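You operate a simulated robot arm through the tools that you are given. There is no shell and no other tool.

The job below is to be done with a simulated robot arm. You get a single attempt, and the scene is never put back.

TASK
Wind the slack strip back onto the small coil.
Fine: before winding, sliding guide drawn open, core lever on HELD and brake switch on RUN; slide the guide shut again after. Where these are worked on the way, their far stop is far enough and under half their travel is too little: sliding guide.

It is judged by the outcome, as a careful person would: the job done as asked, and still so three seconds after it is handed in. It fails if anything else is knocked over, pushed out of place, dropped, spilled or broken.

THE ROBOT
A 7-joint arm with a two-finger parallel gripper, fixed in place. Base frame: the origin is at the foot of the arm, x ahead of it, y to its left, z up. Lengths are in mm, angles in rad, forces in N, time in s.
With the tool pointing down near the work surface it reaches from about 180 to 800 mm from the base axis. Its first joint turns from -2.496 to 2.496 rad. Payload 3 kg.
The TCP is the grasp point between the finger pads, 30 mm short of the fingertips. In the tool frame z runs along the fingers and y along their closing line. Largest opening 94 mm; finger width 28, thickness 10; the body of the gripper, 50 by 96 mm, starts 55 mm behind the TCP.
Orientation is that of the tool frame in the base frame, as [roll, pitch, yaw] about the fixed x, y, z axes, in that order (R = Rz(yaw) Ry(pitch) Rx(roll)). With the fingers straight down and closing along the base's y, the tool's x points along the base's -x, its y along +y and its z along -z.

THE INTERFACE
- The arm moves only by the tool apply_moves. Its argument "rows" is a list of rows, each an object (a shift or turn left out is 0, a gripper value left out holds the last) with "jaw": the opening, from 0 (shut) to 1 (fully open); "dp": the shift along the tool's x, y, z in units of 25 mm (1.0 is 25 mm), a list of three; "dr": the turn, a rotation vector about the tool's x, y, z in units of 8 degrees (1.0 is 8 degrees), a list of three. In form: [{"jaw": jaw, "dp": [tx, ty, tz], "dr": [wx, wy, wz]}, ...]. A call has 1 to 20 rows; each row shifts and turns the commanded pose from where the row before left it, along the tool's axes as they then stand. A call with a number of a shift or a turn outside -1 to 1 is refused whole. Each row takes 0.2 s and may step no farther than 50 mm and 0.15 rad from the row before; otherwise, or with a gripper value out of range, the whole call is refused. Where a pose cannot be reached the arm comes as near as it can. A force on the tool above 90 N (or 10 N above the force at the start of the call, whichever is more), or a blocked arm, ends the call early, and 0.2 s more pass. The fingers move at their own pace (about 72 mm/s each) and stop on an object; they squeeze with about 41 N. The grip force told is the motor's: it shows also when the fingers shut on nothing. Time passes only in rows, and 0.2 s behind the last, so rows that do not move let the fingers close. The reply holds the time, the measured pose of the TCP, the force on the tool along the base axes, the opening and the grip force, in the units named above and with some noise, with the torque about the TCP (base axes, N m) and any sound that the robot's microphone picked up, and new pictures: "show" is both (left out), scene, wrist or none.
- Cameras (640 x 400 px; columns grow to the right, rows downward): "scene" is fixed at [398.3, -649.2, 1607.9]; the picture's right is [0.96, -0.29, 0.00], its down [-0.15, -0.48, -0.86] and it looks along [0.26, 0.83, -0.50] (base axes); focal length 330 px, centre (320, 200). "wrist" rides on the gripper at [76, 14, -103] in the tool frame; the picture's right is [-0.18, 0.98, 0.00], its down [-0.75, -0.14, -0.64] and it looks along [-0.63, -0.12, 0.77] (tool axes); focal length 243 px, centre (320, 200). There is no depth. A picture from a camera that has moved, and an enlarged one, comes with that camera's place and axes in the base frame and with its lens.
- inspect(camera, box): a new picture of the part [left, top, right, bottom] of that camera's present view, enlarged. No time passes.
- finish_job(): hands the job in; it is judged then, once.

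Places have to be worked out from the pictures, the camera data and where the tool is seen. Open the gripper and draw the arm clear of the work before you hand the job in, unless the task says otherwise.

The tools are called after ">>>" as a command line: name --argument value ..., lists and objects as JSON in quotes. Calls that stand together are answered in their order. apply_moves: Moves the arm, as the interface text tells. Its arguments: {"type":"object","properties":{"rows":{"type":"array","items":{"type":"object","properties":{"jaw":{"type":"number"},"dp":{"type":"array","items":{"type":"number"}},"dr":{"type":"array","items":{"type":"number"}}}}},"show":{"type":"string","enum":["both","scene","wrist","none"]}},"required":["rows"]} The other tools are called the same way: inspect (camera, box) takes an enlarged picture of a part of a camera's view; finish_job () hands the job in.

At the start:

```text
time: 0.0
position: [334.0, 423.2, 1246.3]
ee_rot: [-3.141, -0.001, 3.141]
ft_force: [0.6, -0.1, 0.2]
moment: [0.04, -0.02, -0.03]
grip_width: 93.9
finger_force: 0.1
```

scene: 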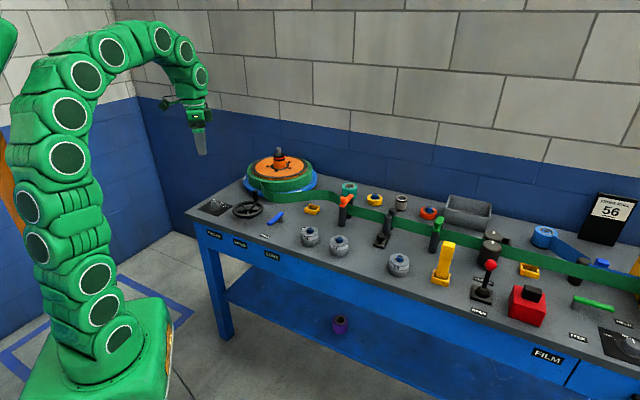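
wrist: 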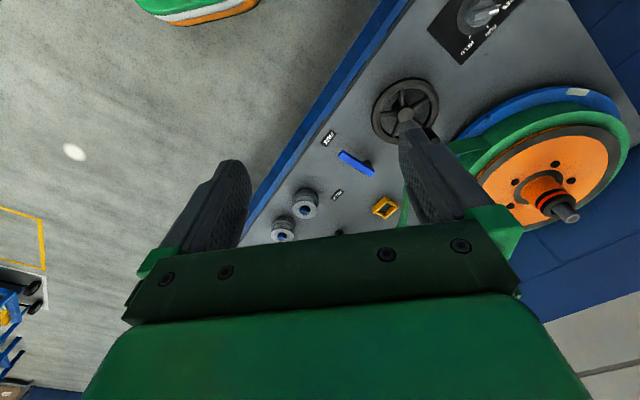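

I start by looking closely at the bench before moving anything.

>>> inspect --camera "scene" --box '[180, 130, 360, 270]'

>>> inspect --camera "scene" --box '[320, 170, 500, 300]'

>>> inspect --camera "scene" --box '[460, 180, 640, 390]'

>>> inspect --camera "wrist" --box '[260, 0, 640, 240]'

```text
2.86 times, centred on (270, 200) of scene
camera zoom: at [398.3, -649.2, 1607.9], right [0.96, -0.29, 0.0], down [-0.15, -0.48, -0.86], along [0.26, 0.83, -0.5], focal length 944 px, centre (463, 200)
```

zoom: 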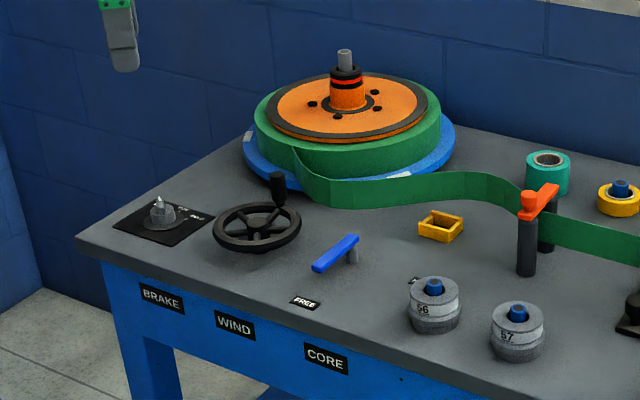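

```text
3.08 times, centred on (410, 235) of scene
camera zoom: at [398.3, -649.2, 1607.9], right [0.96, -0.29, 0.0], down [-0.15, -0.48, -0.86], along [0.26, 0.83, -0.5], focal length 1017 px, centre (43, 92)
```

zoom: 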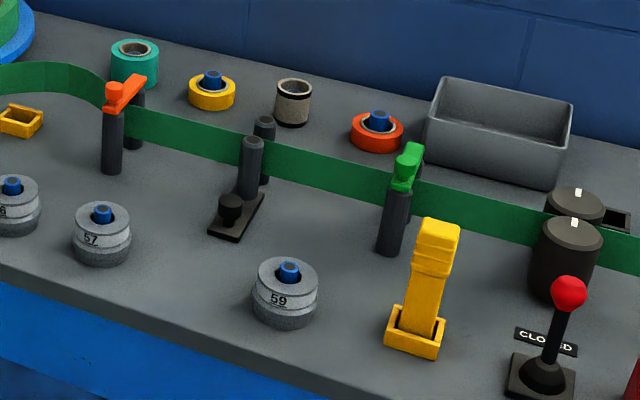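

```text
1.90 times, centred on (550, 285) of scene
camera zoom: at [398.3, -649.2, 1607.9], right [0.96, -0.29, 0.0], down [-0.15, -0.48, -0.86], along [0.26, 0.83, -0.5], focal length 630 px, centre (-118, 38)
```

zoom: 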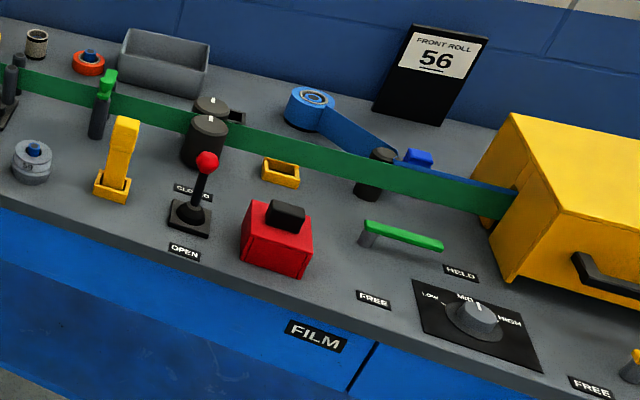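

```text
1.67 times, centred on (450, 120) of wrist
camera zoom: at [258.2, 437.0, 1347.2], right [0.18, 0.98, 0.0], down [0.75, -0.14, 0.64], along [0.63, -0.12, -0.77], focal length 404 px, centre (103, 333)
```

zoom: 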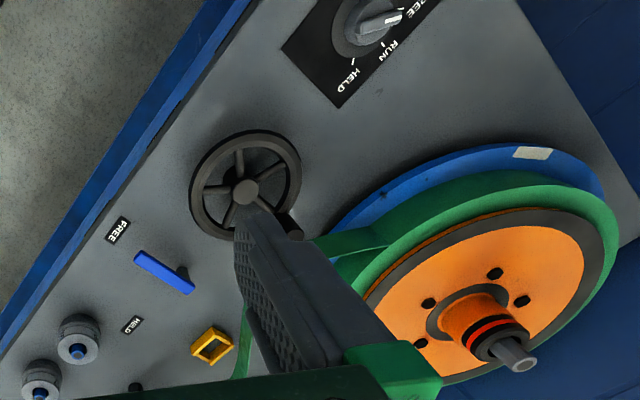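

The bench lies diagonally (about 45°) across from the arm. The BRAKE, WIND and CORE controls are at its left end, within reach. I turn the tool 45° while staying high up, so the wrist camera faces the bench squarely.

>>> apply_moves --rows '[{"jaw": 1, "dr": [0, 0, -0.94]}, {"dr": [0, 0, -0.94]}, {"dr": [0, 0, -0.94]}, {"dr": [0, 0, -0.94]}, {"dr": [0, 0, -0.94]}, {"dr": [0, 0, -0.94]}, {}]' --show "both"

```text
time: 1.6
position: [333.8, 423.3, 1244.8]
ee_rot: [-3.14, 0.002, -2.352]
ft_force: [-0.6, 0.2, -0.8]
moment: [0.01, 0.02, -0.03]
grip_width: 94.1
finger_force: 0.1
camera wrist: at [270.4, 378.4, 1346.6], right [-0.57, 0.82, 0.0], down [0.63, 0.44, 0.64], along [0.53, 0.36, -0.77], focal length 243 px, centre (320, 200)
```

scene: 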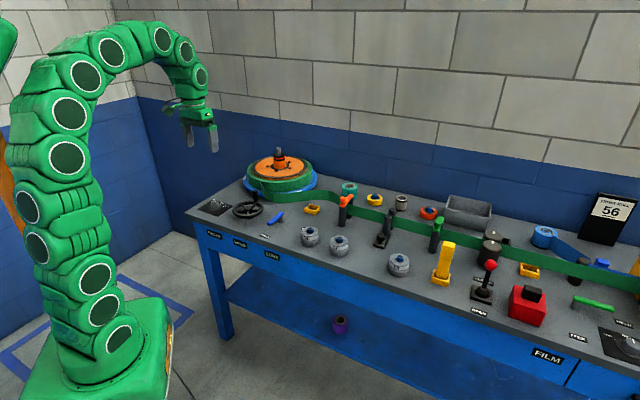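
wrist: 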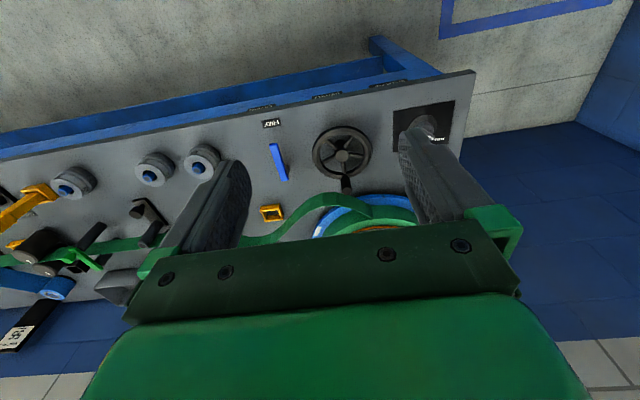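

The bench is seen from above with its right end at the picture's left. Before choosing controls I move along the bench, staying high, to see the right end and confirm which coil is the small one.

>>> apply_moves --rows '[{"dp": [0.3, -1, 0]}, {"dp": [0.3, -1, 0]}, {"dp": [0.3, -1, 0]}, {"dp": [0.3, -1, 0]}, {"dp": [0.3, -1, 0]}, {"dp": [0.3, -1, 0]}, {"dp": [0.3, -1, 0]}, {"dp": [0.3, -1, 0]}, {"dp": [0.3, -1, 0]}, {"dp": [0.3, -1, 0]}, {"dp": [0.3, -1, 0]}, {"dp": [0.3, -1, 0]}, {"dp": [0.3, -1, 0]}, {"dp": [0.3, -1, 0]}, {"dp": [0.3, -1, 0]}, {}]' --show "both"

```text
time: 5.0
position: [520.4, 77.2, 1243.0]
ee_rot: [-3.141, 0.001, -2.355]
ft_force: [0.0, -0.5, -0.8]
moment: [-0.01, -0.01, 0.03]
grip_width: 94.0
finger_force: 0.1
camera wrist: at [457.2, 34.3, 1345.3], right [-0.57, 0.82, 0.0], down [0.63, 0.43, 0.64], along [0.53, 0.36, -0.77], focal length 243 px, centre (320, 200)
```

scene: 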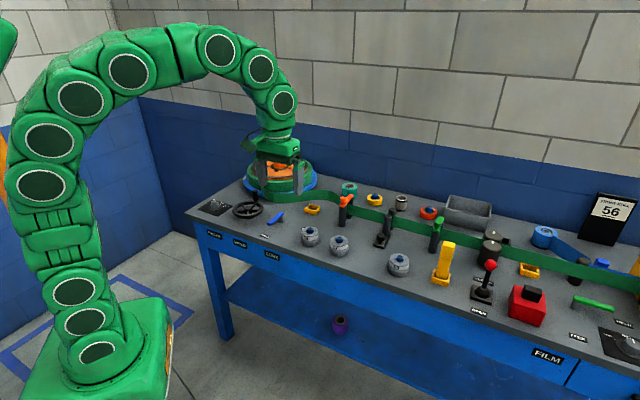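
wrist: 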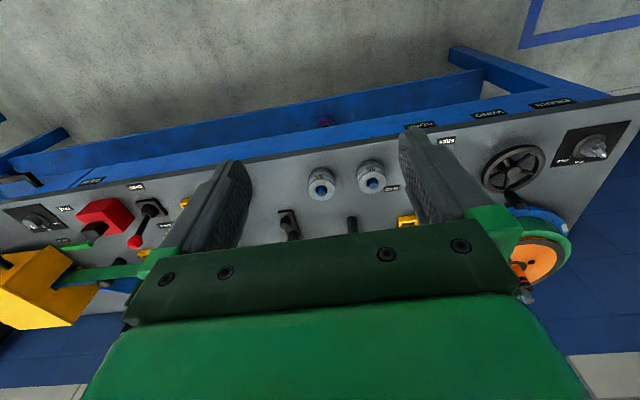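

The right end is still partly hidden by the gripper. I turn the wrist towards it.

>>> apply_moves --rows '[{"dr": [0, 0, 1]}, {"dr": [0, 0, 1]}, {"dr": [0, 0, 1]}, {"dr": [0, 0, 1]}, {"dr": [0, 0, 1]}, {"dr": [0, 0, 1]}, {"dr": [0, 0, 1]}, {"dr": [0, 0, 1]}, {"dr": [0, 0, 1]}, {}]' --show "wrist"

```text
time: 7.2
position: [520.7, 78.2, 1244.7]
ee_rot: [-3.141, 0.001, 2.67]
ft_force: [-0.1, 0.7, -0.3]
moment: [0.02, 0.02, -0.02]
grip_width: 93.9
finger_force: 0.0
camera wrist: at [459.7, 125.6, 1347.0], right [0.61, 0.79, 0.0], down [0.61, -0.47, 0.64], along [0.51, -0.39, -0.77], focal length 243 px, centre (320, 200)
```

wrist: 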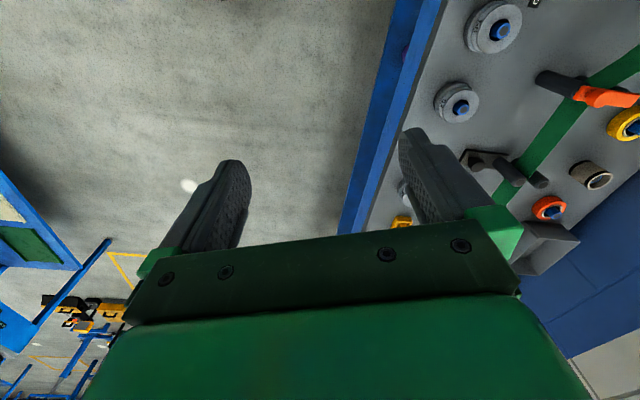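

The gripper blocks the lower half of the picture, so the side of the view is more useful. I shift further along the bench and turn back partway so the right end comes into the picture's left.

>>> apply_moves --rows '[{"dp": [-0.94, -0.66, 0]}, {"dp": [-0.94, -0.66, 0]}, {"dp": [-0.94, -0.66, 0]}, {"dp": [-0.94, -0.66, 0]}, {"dp": [-0.94, -0.66, 0]}, {"dp": [-0.94, -0.66, 0]}, {"dp": [-0.94, -0.66, 0]}, {"dp": [-0.94, -0.66, 0]}, {"dp": [-0.94, -0.66, 0]}, {"dr": [0, 0, -1]}, {"dr": [0, 0, -1]}, {"dr": [0, 0, -1]}, {"dr": [0, 0, -1]}, {"dr": [0, 0, -1]}, {"dr": [0, 0, -1]}, {"dr": [0, 0, -1]}, {}]' --show "wrist"

>>> inspect --camera "wrist" --box '[0, 0, 320, 330]'

```text
time: 10.8
position: [641.7, -150.6, 1245.8]
ee_rot: [3.141, 0.001, -2.633]
ft_force: [0.1, -1.4, 0.1]
moment: [0.01, -0.01, 0.01]
grip_width: 93.9
finger_force: 0.0
camera wrist: at [568.8, -174.2, 1347.0], right [-0.32, 0.95, 0.0], down [0.73, 0.24, 0.64], along [0.61, 0.2, -0.77], focal length 243 px, centre (320, 200)
```

wrist: 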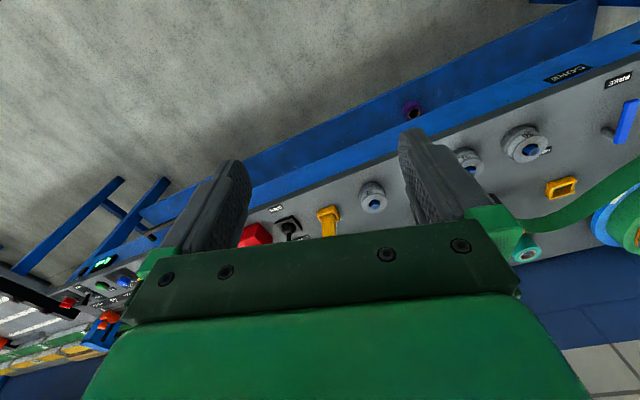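

```text
1.21 times, centred on (160, 165) of wrist
camera zoom: at [568.8, -174.2, 1347.0], right [-0.32, 0.95, 0.0], down [0.73, 0.24, 0.64], along [0.61, 0.2, -0.77], focal length 294 px, centre (514, 242)
```

zoom: 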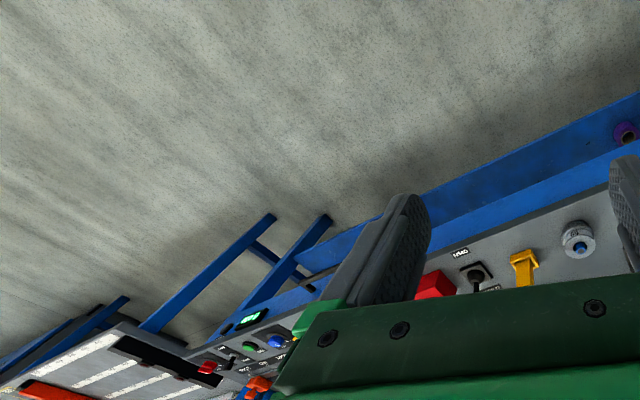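

The other coil and its controls lie about 1.5 m away, out of reach. The reachable BRAKE/WIND/CORE station at the left end serves the left coil. The black plate with two posts and a knob looks like the sliding guide, so I move to face it and see it more closely.

>>> apply_moves --rows '[{"dp": [-0.463, 0.993, 0]}, {"dp": [-0.463, 0.993, 0]}, {"dp": [-0.463, 0.993, 0]}, {"dp": [-0.463, 0.993, 0]}, {"dp": [-0.463, 0.993, 0]}, {"dp": [-0.463, 0.993, 0]}, {"dp": [-0.463, 0.993, 0]}, {"dp": [-0.463, 0.993, 0]}, {"dp": [-0.463, 0.993, 0]}, {"dp": [-0.463, 0.993, 0]}, {"dp": [-0.463, 0.993, 0]}, {"dr": [0, 0, -0.99]}, {"dr": [0, 0, -0.99]}, {}]' --show "both"

>>> inspect --camera "wrist" --box '[220, 80, 460, 240]'

>>> inspect --camera "scene" --box '[350, 195, 430, 265]'

>>> inspect --camera "scene" --box '[190, 175, 320, 260]'

```text
time: 13.8
position: [622.0, 149.1, 1245.7]
ee_rot: [-3.141, 0.001, -2.356]
ft_force: [0.3, 0.0, -1.0]
moment: [-0.03, 0.02, 0.03]
grip_width: 94.1
finger_force: 0.0
camera wrist: at [557.4, 106.4, 1346.5], right [-0.57, 0.82, 0.0], down [0.63, 0.43, 0.64], along [0.53, 0.36, -0.77], focal length 243 px, centre (320, 200)
```

scene: 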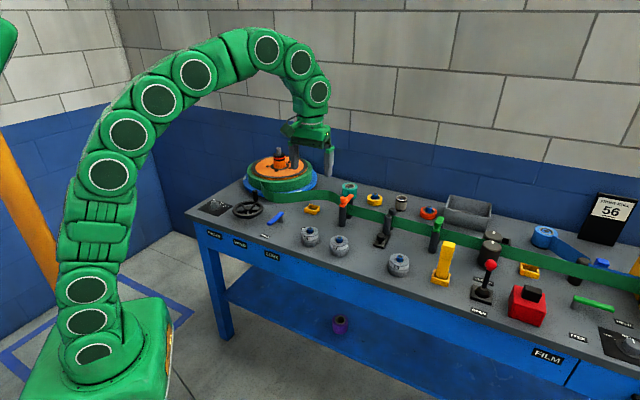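
wrist: 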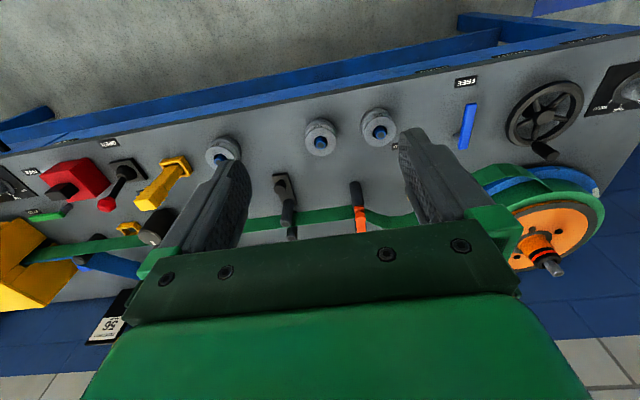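

```text
2.50 times, centred on (340, 160) of wrist
camera zoom: at [557.4, 106.4, 1346.5], right [-0.57, 0.82, 0.0], down [0.63, 0.43, 0.64], along [0.53, 0.36, -0.77], focal length 606 px, centre (270, 300)
```

zoom: 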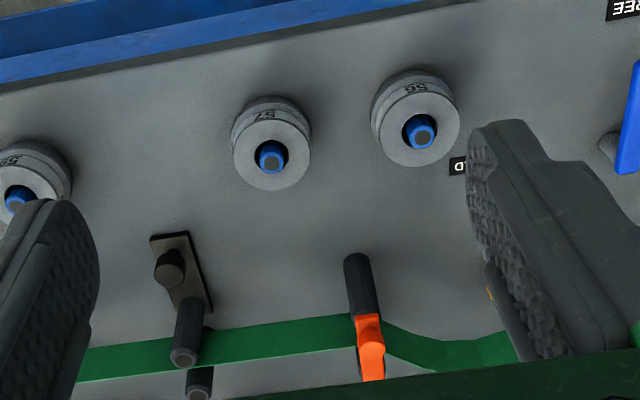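

```text
5.71 times, centred on (390, 230) of scene
camera zoom: at [398.3, -649.2, 1607.9], right [0.96, -0.29, 0.0], down [-0.15, -0.48, -0.86], along [0.26, 0.83, -0.5], focal length 1889 px, centre (-80, 29)
```

zoom: 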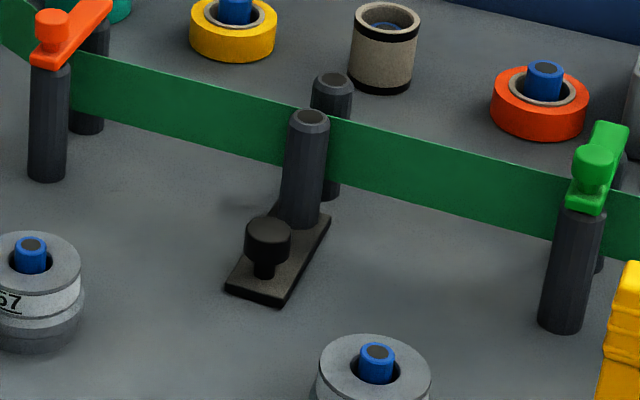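

```text
4.71 times, centred on (255, 218) of scene
camera zoom: at [398.3, -649.2, 1607.9], right [0.96, -0.29, 0.0], down [-0.15, -0.48, -0.86], along [0.26, 0.83, -0.5], focal length 1555 px, centre (626, 118)
```

zoom: 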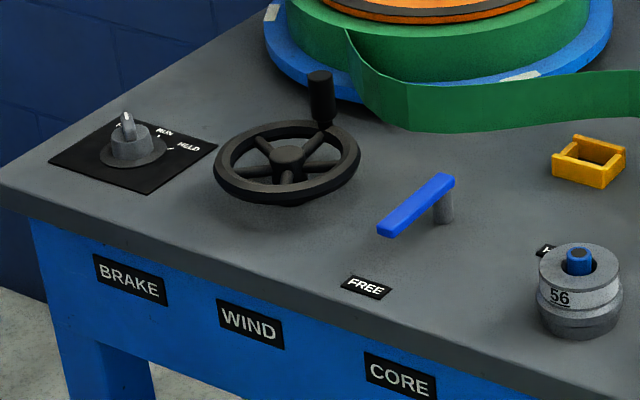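

The sliding guide is the black plate with a knob and front post. I put its knob at about (903, 227), top z ≈ 875, with the table at z ≈ 840. It is currently shut against the strip. It lies beyond straight-down reach, so I turn the tool radially and tilt the fingers outward 45° before approaching from above.

>>> apply_moves --rows '[{"dr": [0, 0, 0.972]}, {"dr": [0, 0, 0.972]}, {"dr": [0, 0, 0.972]}, {"dr": [0, 0, 0.972]}, {"dr": [0, -0.94, 0]}, {"dr": [0, -0.94, 0]}, {"dr": [0, -0.94, 0]}, {"dr": [0, -0.94, 0]}, {"dr": [0, -0.94, 0]}, {"dr": [0, -0.94, 0]}, {}]' --show "both"

```text
time: 16.2
position: [619.8, 150.3, 1246.4]
ee_rot: [-3.141, 0.788, -2.899]
ft_force: [0.0, -0.1, -0.5]
moment: [0.0, 0.01, 0.04]
grip_width: 93.9
finger_force: 0.1
camera wrist: at [494.7, 133.7, 1263.3], right [-0.11, 0.99, 0.13], down [0.11, -0.12, 0.99], along [0.99, 0.12, -0.09], focal length 243 px, centre (320, 200)
```

scene: 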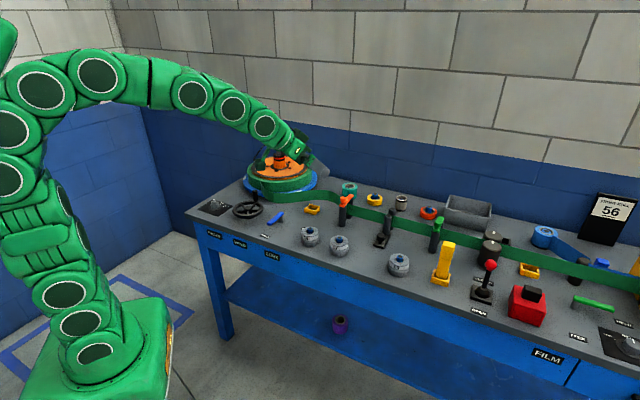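
wrist: 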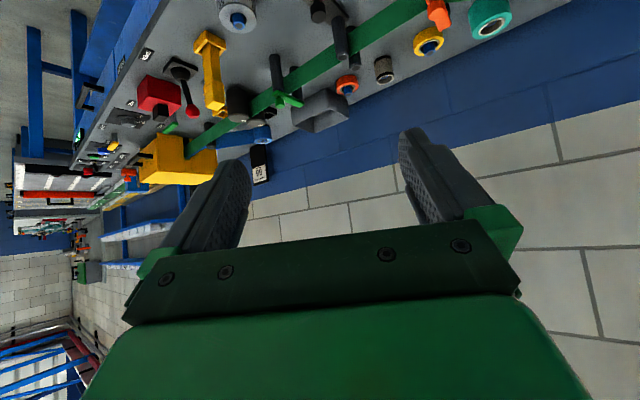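

The tilted pose is reached and the guide shows at the top of the wrist view. I now bring the tool down along its axis to a standoff around (830, 205, 960).

>>> apply_moves --rows '[{"dp": [0.132, 0.008, 0.948]}, {"dp": [0.132, 0.008, 0.948]}, {"dp": [0.132, 0.008, 0.948]}, {"dp": [0.132, 0.008, 0.948]}, {"dp": [0.132, 0.008, 0.948]}, {"dp": [0.132, 0.008, 0.948]}, {"dp": [0.132, 0.008, 0.948]}, {"dp": [0.132, 0.008, 0.948]}, {"dp": [0.132, 0.008, 0.948]}, {"dp": [0.132, 0.008, 0.948]}, {"dp": [0.132, 0.008, 0.948]}, {"dp": [0.132, 0.008, 0.948]}, {"dp": [0.132, 0.008, 0.948]}, {"dp": [0.132, 0.008, 0.948]}, {"dp": [0.132, 0.008, 0.948]}, {}]' --show "both"

>>> inspect --camera "scene" --box '[340, 180, 440, 265]'

>>> inspect --camera "wrist" --box '[180, 0, 460, 175]'

```text
time: 19.6
position: [832.9, 206.2, 960.1]
ee_rot: [-3.141, 0.787, -2.901]
ft_force: [-1.2, 0.2, -0.2]
moment: [0.0, 0.01, 0.0]
grip_width: 94.2
finger_force: 0.0
camera wrist: at [706.8, 190.2, 976.4], right [-0.11, 0.99, 0.13], down [0.11, -0.12, 0.99], along [0.99, 0.12, -0.09], focal length 243 px, centre (320, 200)
```

scene: 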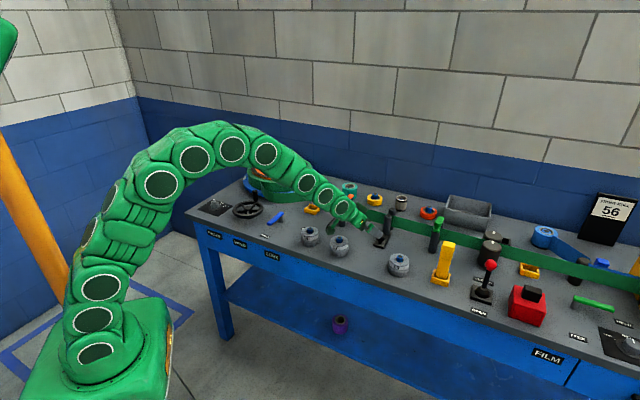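
wrist: 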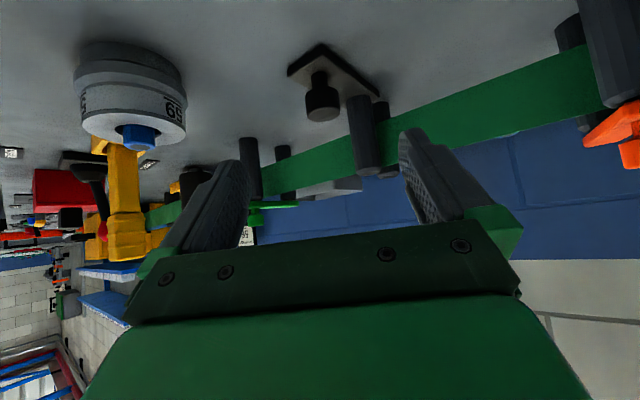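

```text
4.71 times, centred on (390, 222) of scene
camera zoom: at [398.3, -649.2, 1607.9], right [0.96, -0.29, 0.0], down [-0.15, -0.48, -0.86], along [0.26, 0.83, -0.5], focal length 1555 px, centre (-9, 94)
```

zoom: 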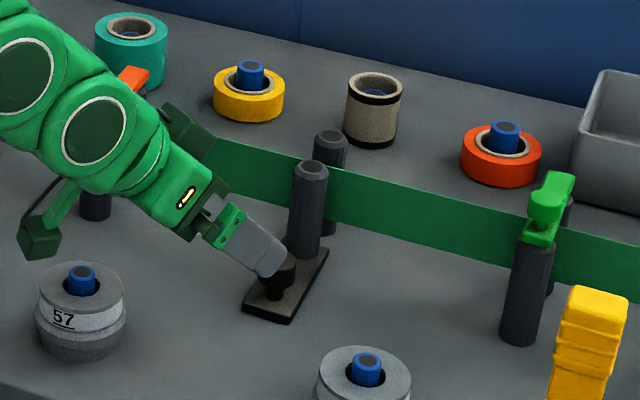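

```text
2.29 times, centred on (320, 88) of wrist
camera zoom: at [706.8, 190.2, 976.4], right [-0.11, 0.99, 0.13], down [0.11, -0.12, 0.99], along [0.99, 0.12, -0.09], focal length 555 px, centre (320, 457)
```

zoom: 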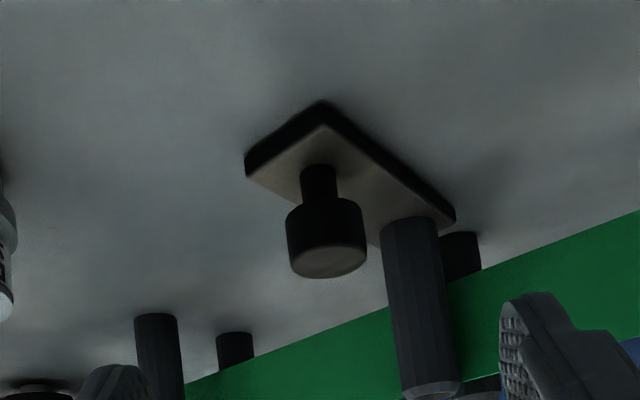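

The tilted reach works and matches my estimates: the knob cap is near (902, 227), z ≈ 866–884. I advance along the tool axis with the jaws open so the fingers straddle the cap.

>>> apply_moves --rows '[{"dp": [0.094, 0.037, 0.95]}, {"dp": [0.094, 0.037, 0.95]}, {"dp": [0.094, 0.037, 0.95]}, {"dp": [0.094, 0.037, 0.75]}, {}]' --show "both"

>>> inspect --camera "scene" --box '[350, 195, 430, 265]'

>>> inspect --camera "wrist" --box '[180, 0, 500, 240]'

```text
time: 20.8
position: [884.0, 223.0, 888.4]
ee_rot: [3.141, 0.787, -2.901]
ft_force: [-0.3, -0.4, 0.0]
moment: [-0.01, 0.0, -0.01]
grip_width: 94.2
finger_force: 0.1
camera wrist: at [759.4, 206.3, 906.7], right [-0.11, 0.99, 0.13], down [0.11, -0.12, 0.99], along [0.99, 0.12, -0.09], focal length 243 px, centre (320, 200)
```

scene: 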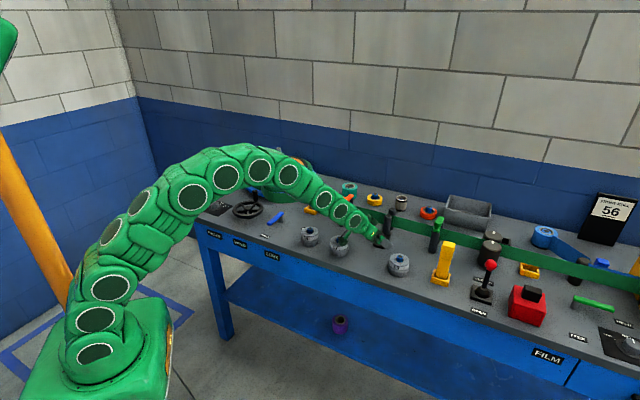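
wrist: 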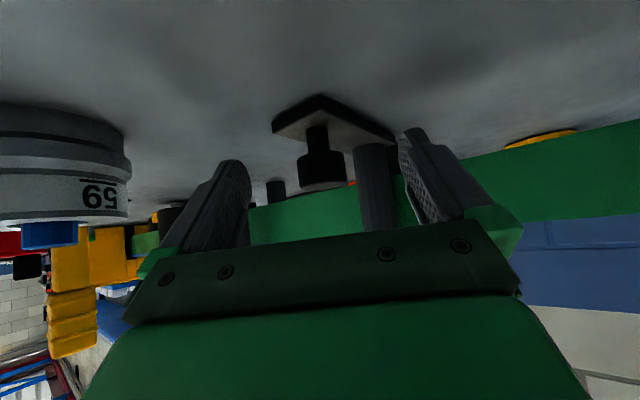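

```text
5.71 times, centred on (390, 230) of scene
camera zoom: at [398.3, -649.2, 1607.9], right [0.96, -0.29, 0.0], down [-0.15, -0.48, -0.86], along [0.26, 0.83, -0.5], focal length 1889 px, centre (-80, 29)
```

zoom: 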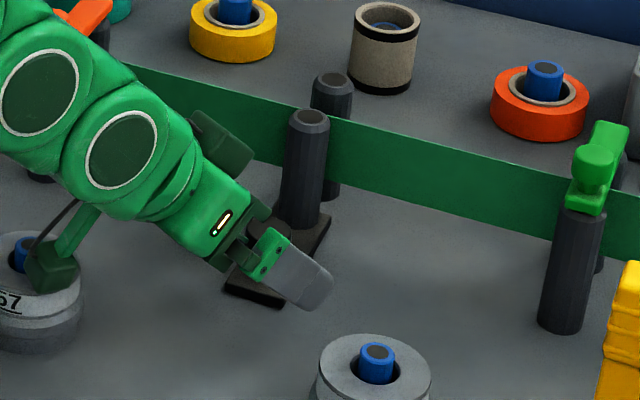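

```text
1.67 times, centred on (340, 120) of wrist
camera zoom: at [759.4, 206.3, 906.7], right [-0.11, 0.99, 0.13], down [0.11, -0.12, 0.99], along [0.99, 0.12, -0.09], focal length 404 px, centre (287, 333)
```

zoom: 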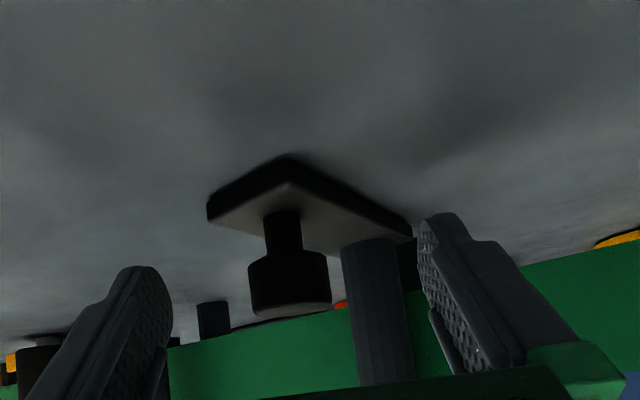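

The fingers straddle the knob, centred, with no contact force. I nudge outward 6 mm, then close on the cap.

>>> apply_moves --rows '[{"dp": [-0.17, 0, 0.17]}, {"jaw": 0}, {}, {}, {}]' --show "both"

>>> inspect --camera "wrist" --box '[180, 0, 500, 240]'

```text
time: 22.0
position: [891.4, 223.7, 889.5]
ee_rot: [3.141, 0.788, -2.899]
ft_force: [-0.6, 3.1, -1.0]
moment: [0.15, 0.02, 0.15]
grip_width: 29.3
finger_force: 44.7
camera wrist: at [764.8, 207.7, 906.2], right [-0.11, 0.99, 0.13], down [0.11, -0.12, 0.99], along [0.99, 0.12, -0.09], focal length 243 px, centre (320, 200)
```

scene: 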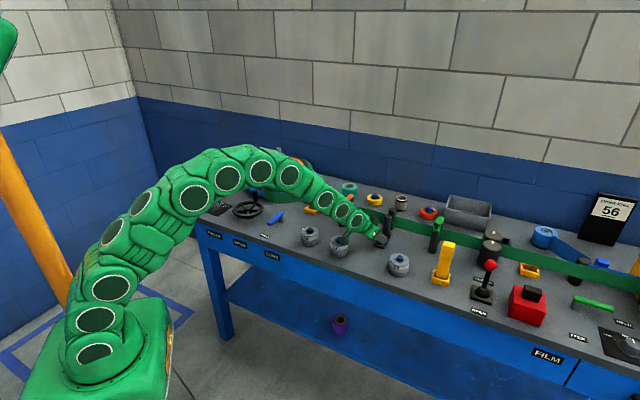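
wrist: 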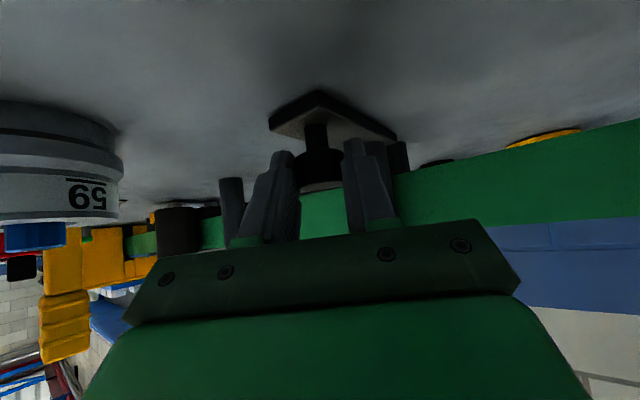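

```text
1.67 times, centred on (340, 120) of wrist
camera zoom: at [764.8, 207.7, 906.2], right [-0.11, 0.99, 0.13], down [0.11, -0.12, 0.99], along [0.99, 0.12, -0.09], focal length 404 px, centre (287, 333)
```

zoom: 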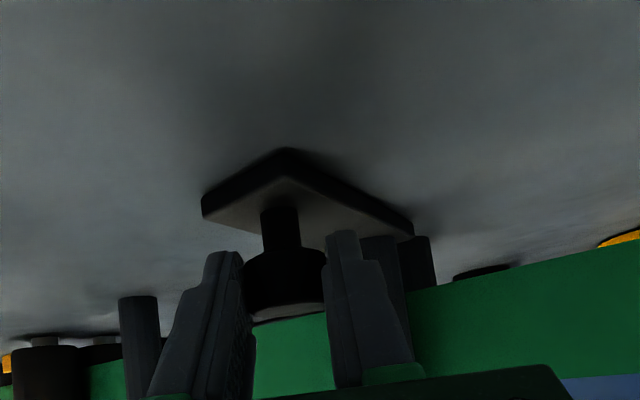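

The cap is gripped: opening 29.3 mm, small side force. Next I pull the guide straight towards the front of the bench in small steps.

>>> apply_moves --rows '[{"dp": [0.241, -0.207, -0.242]}, {"dp": [0.241, -0.207, -0.242]}, {"dp": [0.241, -0.207, -0.242]}, {}]' --show "both"

>>> inspect --camera "wrist" --box '[180, 0, 500, 240]'

>>> inspect --camera "scene" --box '[330, 190, 430, 265]'

```text
time: 23.2
position: [870.1, 209.3, 890.6]
ee_rot: [-3.14, 0.791, -2.888]
ft_force: [0.2, 8.7, -5.0]
moment: [0.12, 0.01, 0.2]
grip_width: 29.3
finger_force: 45.0
stopped in row 4: the force on the tool passed its limit at 90 N (the readings are from after the stop); the commanded pose is now the measured one
camera wrist: at [744.3, 192.3, 907.3], right [-0.12, 0.98, 0.13], down [0.11, -0.12, 0.99], along [0.99, 0.13, -0.09], focal length 243 px, centre (320, 200)
```

scene: 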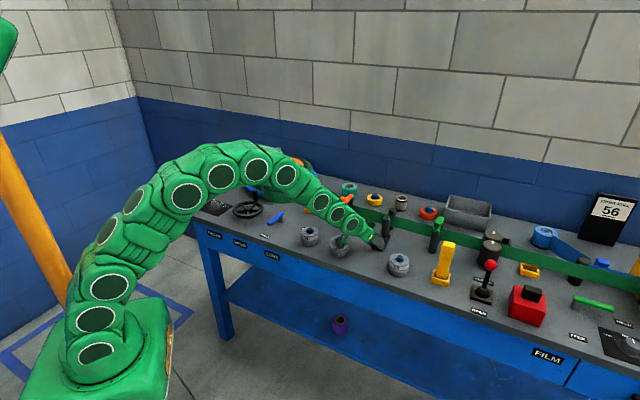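
wrist: 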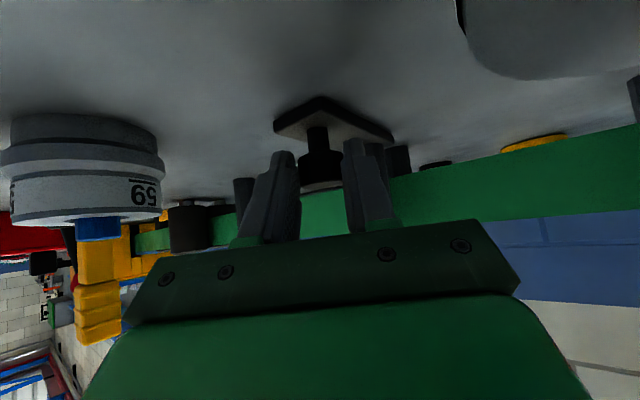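

```text
1.67 times, centred on (340, 120) of wrist
camera zoom: at [744.3, 192.3, 907.3], right [-0.12, 0.98, 0.13], down [0.11, -0.12, 0.99], along [0.99, 0.13, -0.09], focal length 404 px, centre (287, 333)
```

zoom: 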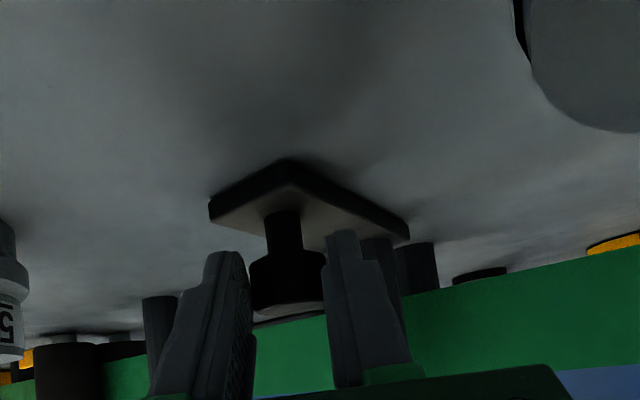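

```text
5.33 times, centred on (380, 228) of scene
camera zoom: at [398.3, -649.2, 1607.9], right [0.96, -0.29, 0.0], down [-0.15, -0.48, -0.86], along [0.26, 0.83, -0.5], focal length 1763 px, centre (0, 53)
```

zoom: 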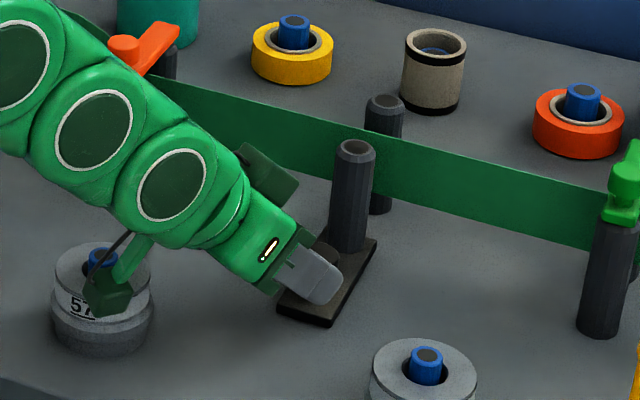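

The guide moved about 25 mm towards the front, then the force rose sharply, which probably means its far stop. I test this with a gentle extra pull of a few mm.

>>> apply_moves --rows '[{"dp": [0.097, -0.083, -0.097]}, {"dp": [0.06, -0.052, -0.06]}]' --show "wrist"

>>> inspect --camera "scene" --box '[330, 190, 430, 265]'

```text
time: 23.8
position: [867.5, 207.4, 891.6]
ee_rot: [-3.136, 0.794, -2.882]
ft_force: [19.7, 60.2, -1.7]
moment: [0.61, -0.24, 1.46]
grip_width: 29.1
finger_force: 45.1
camera wrist: at [740.0, 190.3, 908.3], right [-0.12, 0.98, 0.13], down [0.1, -0.11, 0.99], along [0.99, 0.14, -0.09], focal length 243 px, centre (320, 200)
```

wrist: 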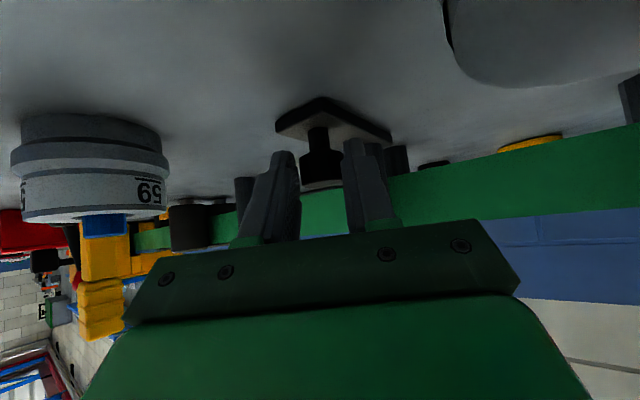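

```text
5.33 times, centred on (380, 228) of scene
camera zoom: at [398.3, -649.2, 1607.9], right [0.96, -0.29, 0.0], down [-0.15, -0.48, -0.86], along [0.26, 0.83, -0.5], focal length 1763 px, centre (0, 53)
```

zoom: 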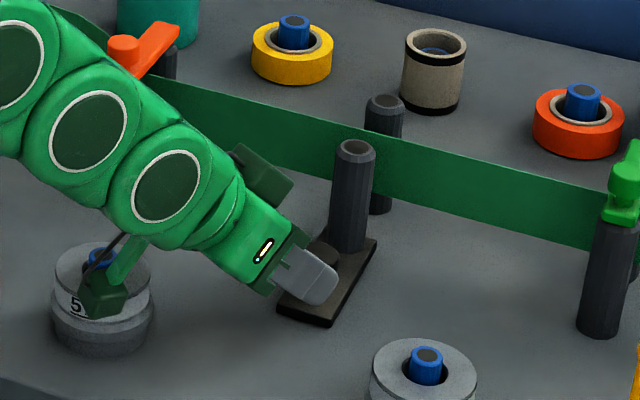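

The guide did not move under about 60 N, but part of that force is sideways. I relieve the sideways load by shifting a few mm left and pull again, to tell a real stop from a jam.

>>> apply_moves --rows '[{"dp": [0.0585, 0.137, -0.0587]}, {"dp": [0.0585, 0.137, -0.0587]}, {}]' --show "none"

>>> apply_moves --rows '[{"dp": [0.036, -0.031, -0.036]}]' --show "none"

>>> inspect --camera "scene" --box '[330, 190, 430, 265]'

```text
time: 24.6
position: [861.8, 208.0, 890.3]
ee_rot: [-3.139, 0.791, -2.894]
ft_force: [17.4, 7.3, 15.4]
moment: [0.24, -0.52, 0.0]
grip_width: 28.3
finger_force: 44.7
```

```text
time: 25.0
position: [860.1, 207.2, 890.2]
ee_rot: [-3.14, 0.79, -2.893]
ft_force: [2.6, -6.0, 18.0]
moment: [0.02, -0.46, -0.09]
grip_width: 27.0
finger_force: 45.4
```

```text
5.33 times, centred on (380, 228) of scene
camera zoom: at [398.3, -649.2, 1607.9], right [0.96, -0.29, 0.0], down [-0.15, -0.48, -0.86], along [0.26, 0.83, -0.5], focal length 1763 px, centre (0, 53)
```

zoom: 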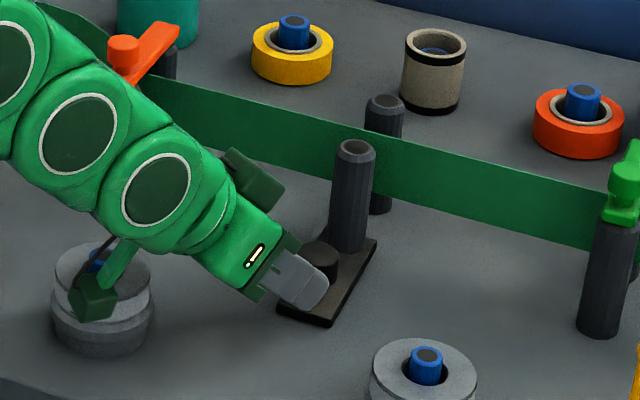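

The post hasn't moved further and the fingers are starting to slip off the cap, so the guide is at its far stop after about 20–25 mm of travel. I release and back away along the tool axis to check it.

>>> apply_moves --rows '[{"jaw": 0.8}, {}, {}, {"dp": [0, 0, -0.8]}, {"dp": [0, 0, -1]}, {"dp": [0, 0, -1]}, {"dp": [0, 0, -1]}, {}]' --show "both"

>>> inspect --camera "scene" --box '[350, 195, 430, 265]'

>>> inspect --camera "wrist" --box '[180, 0, 500, 200]'

```text
time: 26.8
position: [792.7, 194.3, 959.8]
ee_rot: [-3.14, 0.791, -2.892]
ft_force: [-0.6, -0.9, -0.8]
moment: [-0.03, -0.02, -0.03]
grip_width: 75.3
finger_force: 0.0
camera wrist: at [666.5, 176.9, 976.3], right [-0.12, 0.98, 0.13], down [0.11, -0.12, 0.99], along [0.99, 0.13, -0.09], focal length 243 px, centre (320, 200)
```

scene: 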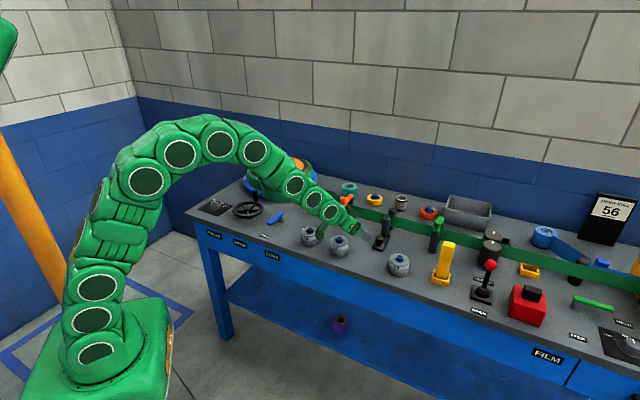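
wrist: 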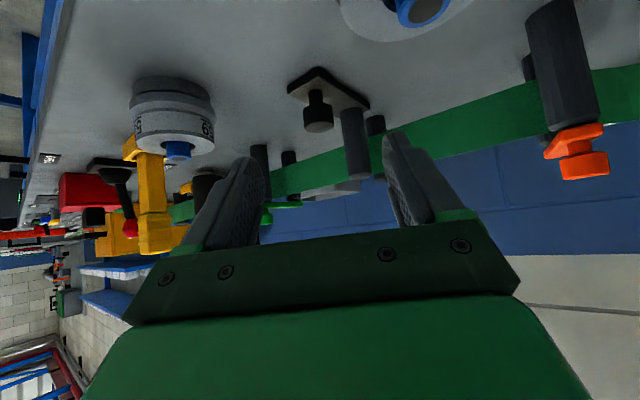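

```text
5.71 times, centred on (390, 230) of scene
camera zoom: at [398.3, -649.2, 1607.9], right [0.96, -0.29, 0.0], down [-0.15, -0.48, -0.86], along [0.26, 0.83, -0.5], focal length 1889 px, centre (-80, 29)
```

zoom: 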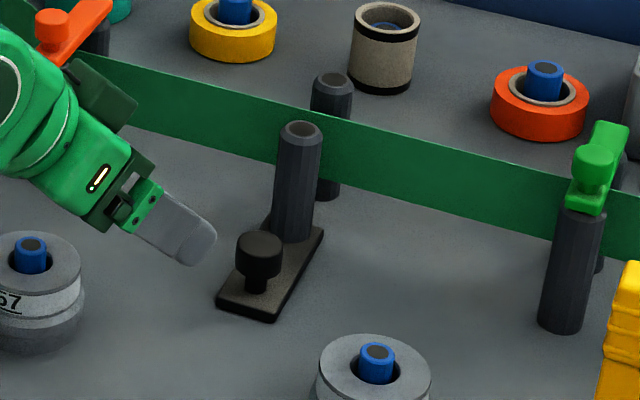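

```text
2.00 times, centred on (340, 100) of wrist
camera zoom: at [666.5, 176.9, 976.3], right [-0.12, 0.98, 0.13], down [0.11, -0.12, 0.99], along [0.99, 0.13, -0.09], focal length 485 px, centre (280, 400)
```

zoom: 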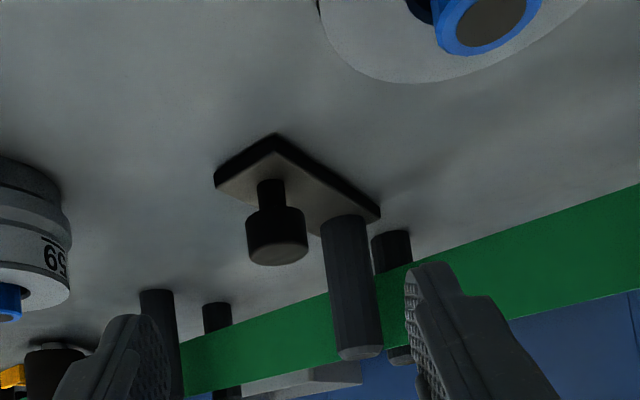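

The guide is clearly drawn open, with the post about 20 mm off the strip, and nothing else has moved. I retract, straighten the tool to point down, turn to yaw −135° and close the fingers for pushing the core lever.

>>> apply_moves --rows '[{"dp": [0, 0, -1], "jaw": 0}, {"dp": [0, 0, -1]}, {"dp": [0, 0, -1]}, {"dp": [0, 0, -1]}, {"dp": [0, 0, -1]}, {"dp": [0, 0, -1]}, {"dp": [0, 0, -1]}, {"dp": [0, 0, -1]}, {"dr": [0, 0.94, 0]}, {"dr": [0, 0.94, 0]}, {"dr": [0, 0.94, 0]}, {"dr": [0, 0.94, 0]}, {"dr": [0, 0.94, 0]}, {"dr": [0, 0.94, 0]}, {"dr": [0, 0, -0.96]}, {"dr": [0, 0, -0.96]}, {"dr": [0, 0, -0.96]}, {"dr": [0, 0, -0.96]}, {}]' --show "none"

```text
time: 30.8
position: [654.8, 157.2, 1096.9]
ee_rot: [-3.138, 0.002, -2.352]
ft_force: [-0.2, -0.7, -0.1]
moment: [-0.01, 0.02, 0.03]
grip_width: 0.2
finger_force: 33.2
```

The tool is now vertical. I move across above the core lever, to a standoff on its left side around (510, 478, 1000).

>>> apply_moves --rows '[{"dp": [-0.36, 0.94, 0.28]}, {"dp": [-0.36, 0.94, 0.28]}, {"dp": [-0.36, 0.94, 0.28]}, {"dp": [-0.36, 0.94, 0.28]}, {"dp": [-0.36, 0.94, 0.28]}, {"dp": [-0.36, 0.94, 0.28]}, {"dp": [-0.36, 0.94, 0.28]}, {"dp": [-0.36, 0.94, 0.28]}, {"dp": [-0.36, 0.94, 0.28]}, {"dp": [-0.36, 0.94, 0.28]}, {"dp": [-0.36, 0.94, 0.28]}, {"dp": [-0.36, 0.94, 0.28]}, {"dp": [-0.36, 0.94, 0.28]}, {"dp": [-0.36, 0.94, 0.28]}, {}]' --show "both"

>>> inspect --camera "wrist" --box '[160, 0, 560, 250]'

>>> inspect --camera "scene" --box '[200, 150, 350, 250]'

```text
time: 34.0
position: [511.1, 478.5, 999.0]
ee_rot: [-3.139, 0.002, -2.356]
ft_force: [0.1, -1.2, 0.5]
moment: [-0.01, -0.03, 0.0]
grip_width: 0.0
finger_force: 32.7
camera wrist: at [447.7, 434.7, 1100.2], right [-0.57, 0.82, 0.0], down [0.63, 0.43, 0.64], along [0.53, 0.36, -0.77], focal length 243 px, centre (320, 200)
```

scene: 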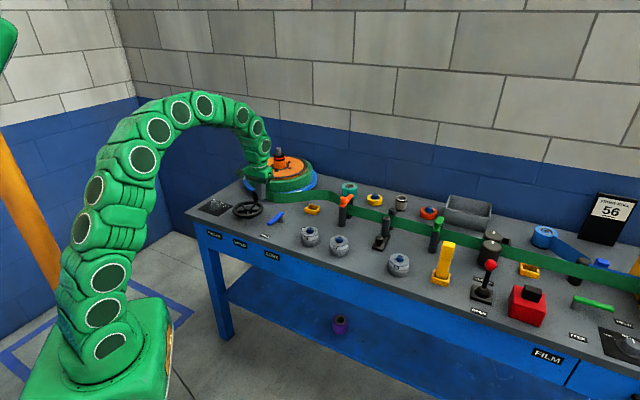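
wrist: 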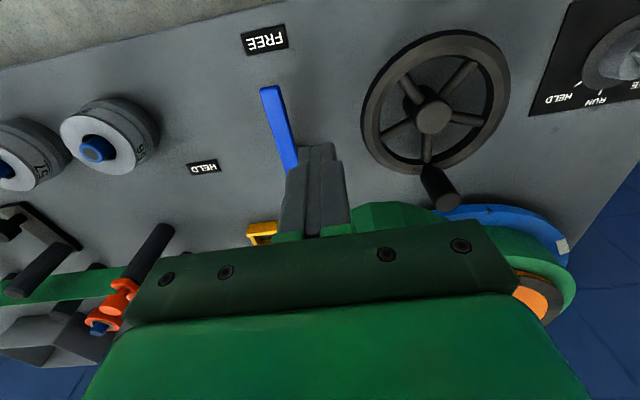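

```text
1.60 times, centred on (360, 125) of wrist
camera zoom: at [447.7, 434.7, 1100.2], right [-0.57, 0.82, 0.0], down [0.63, 0.43, 0.64], along [0.53, 0.36, -0.77], focal length 388 px, centre (256, 320)
```

zoom: 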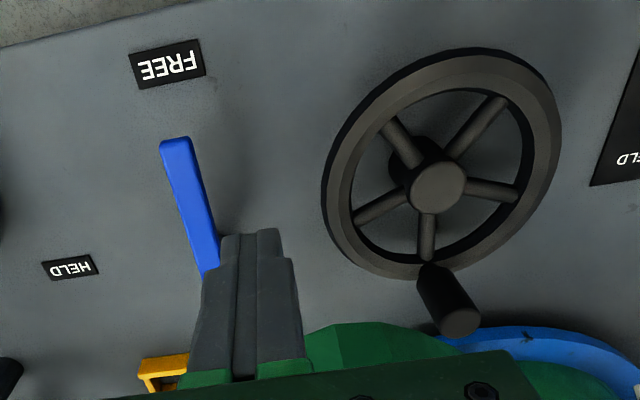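

```text
4.00 times, centred on (275, 200) of scene
camera zoom: at [398.3, -649.2, 1607.9], right [0.96, -0.29, 0.0], down [-0.15, -0.48, -0.86], along [0.26, 0.83, -0.5], focal length 1322 px, centre (500, 200)
```

zoom: 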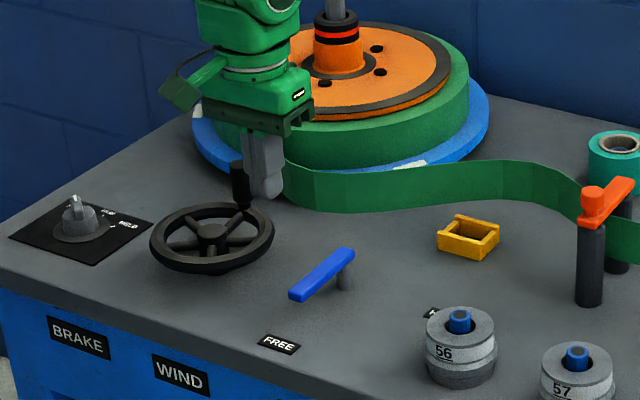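

I now have a clear view. The lever pivots near (582, 491) and points at FREE; HELD lies 90° round to the bench's right. I lower the closed fingers to the left of the bar, tips about 12 mm above the table.

>>> apply_moves --rows '[{"dp": [0, 0, 0.94]}, {"dp": [0, 0, 0.94]}, {"dp": [0, 0, 0.94]}, {"dp": [0, 0, 0.94]}, {"dp": [0, 0, 0.92]}, {}]' --show "both"

>>> inspect --camera "scene" --box '[200, 150, 350, 250]'

```text
time: 35.4
position: [512.7, 477.8, 882.6]
ee_rot: [-3.138, 0.0, -2.354]
ft_force: [0.5, 0.1, -1.2]
moment: [0.0, 0.01, -0.02]
grip_width: 0.1
finger_force: 33.0
camera wrist: at [449.2, 434.2, 983.7], right [-0.57, 0.82, 0.0], down [0.63, 0.43, 0.64], along [0.53, 0.36, -0.76], focal length 243 px, centre (320, 200)
```

scene: 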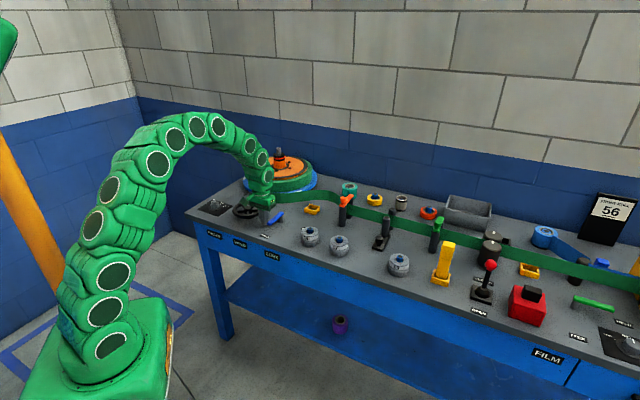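
wrist: 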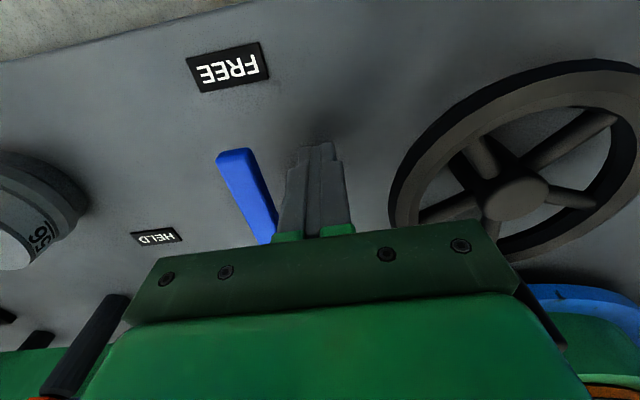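

```text
4.00 times, centred on (275, 200) of scene
camera zoom: at [398.3, -649.2, 1607.9], right [0.96, -0.29, 0.0], down [-0.15, -0.48, -0.86], along [0.26, 0.83, -0.5], focal length 1322 px, centre (500, 200)
```

zoom: 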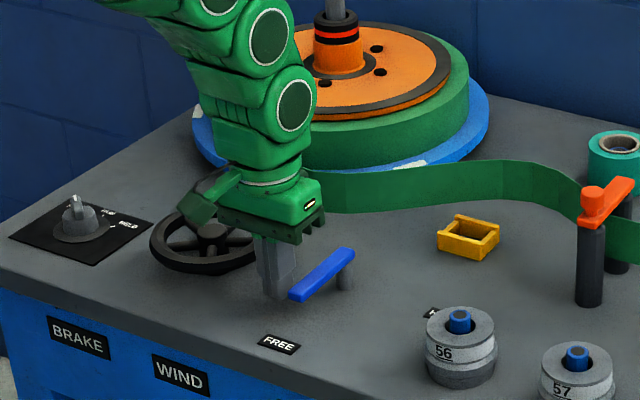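

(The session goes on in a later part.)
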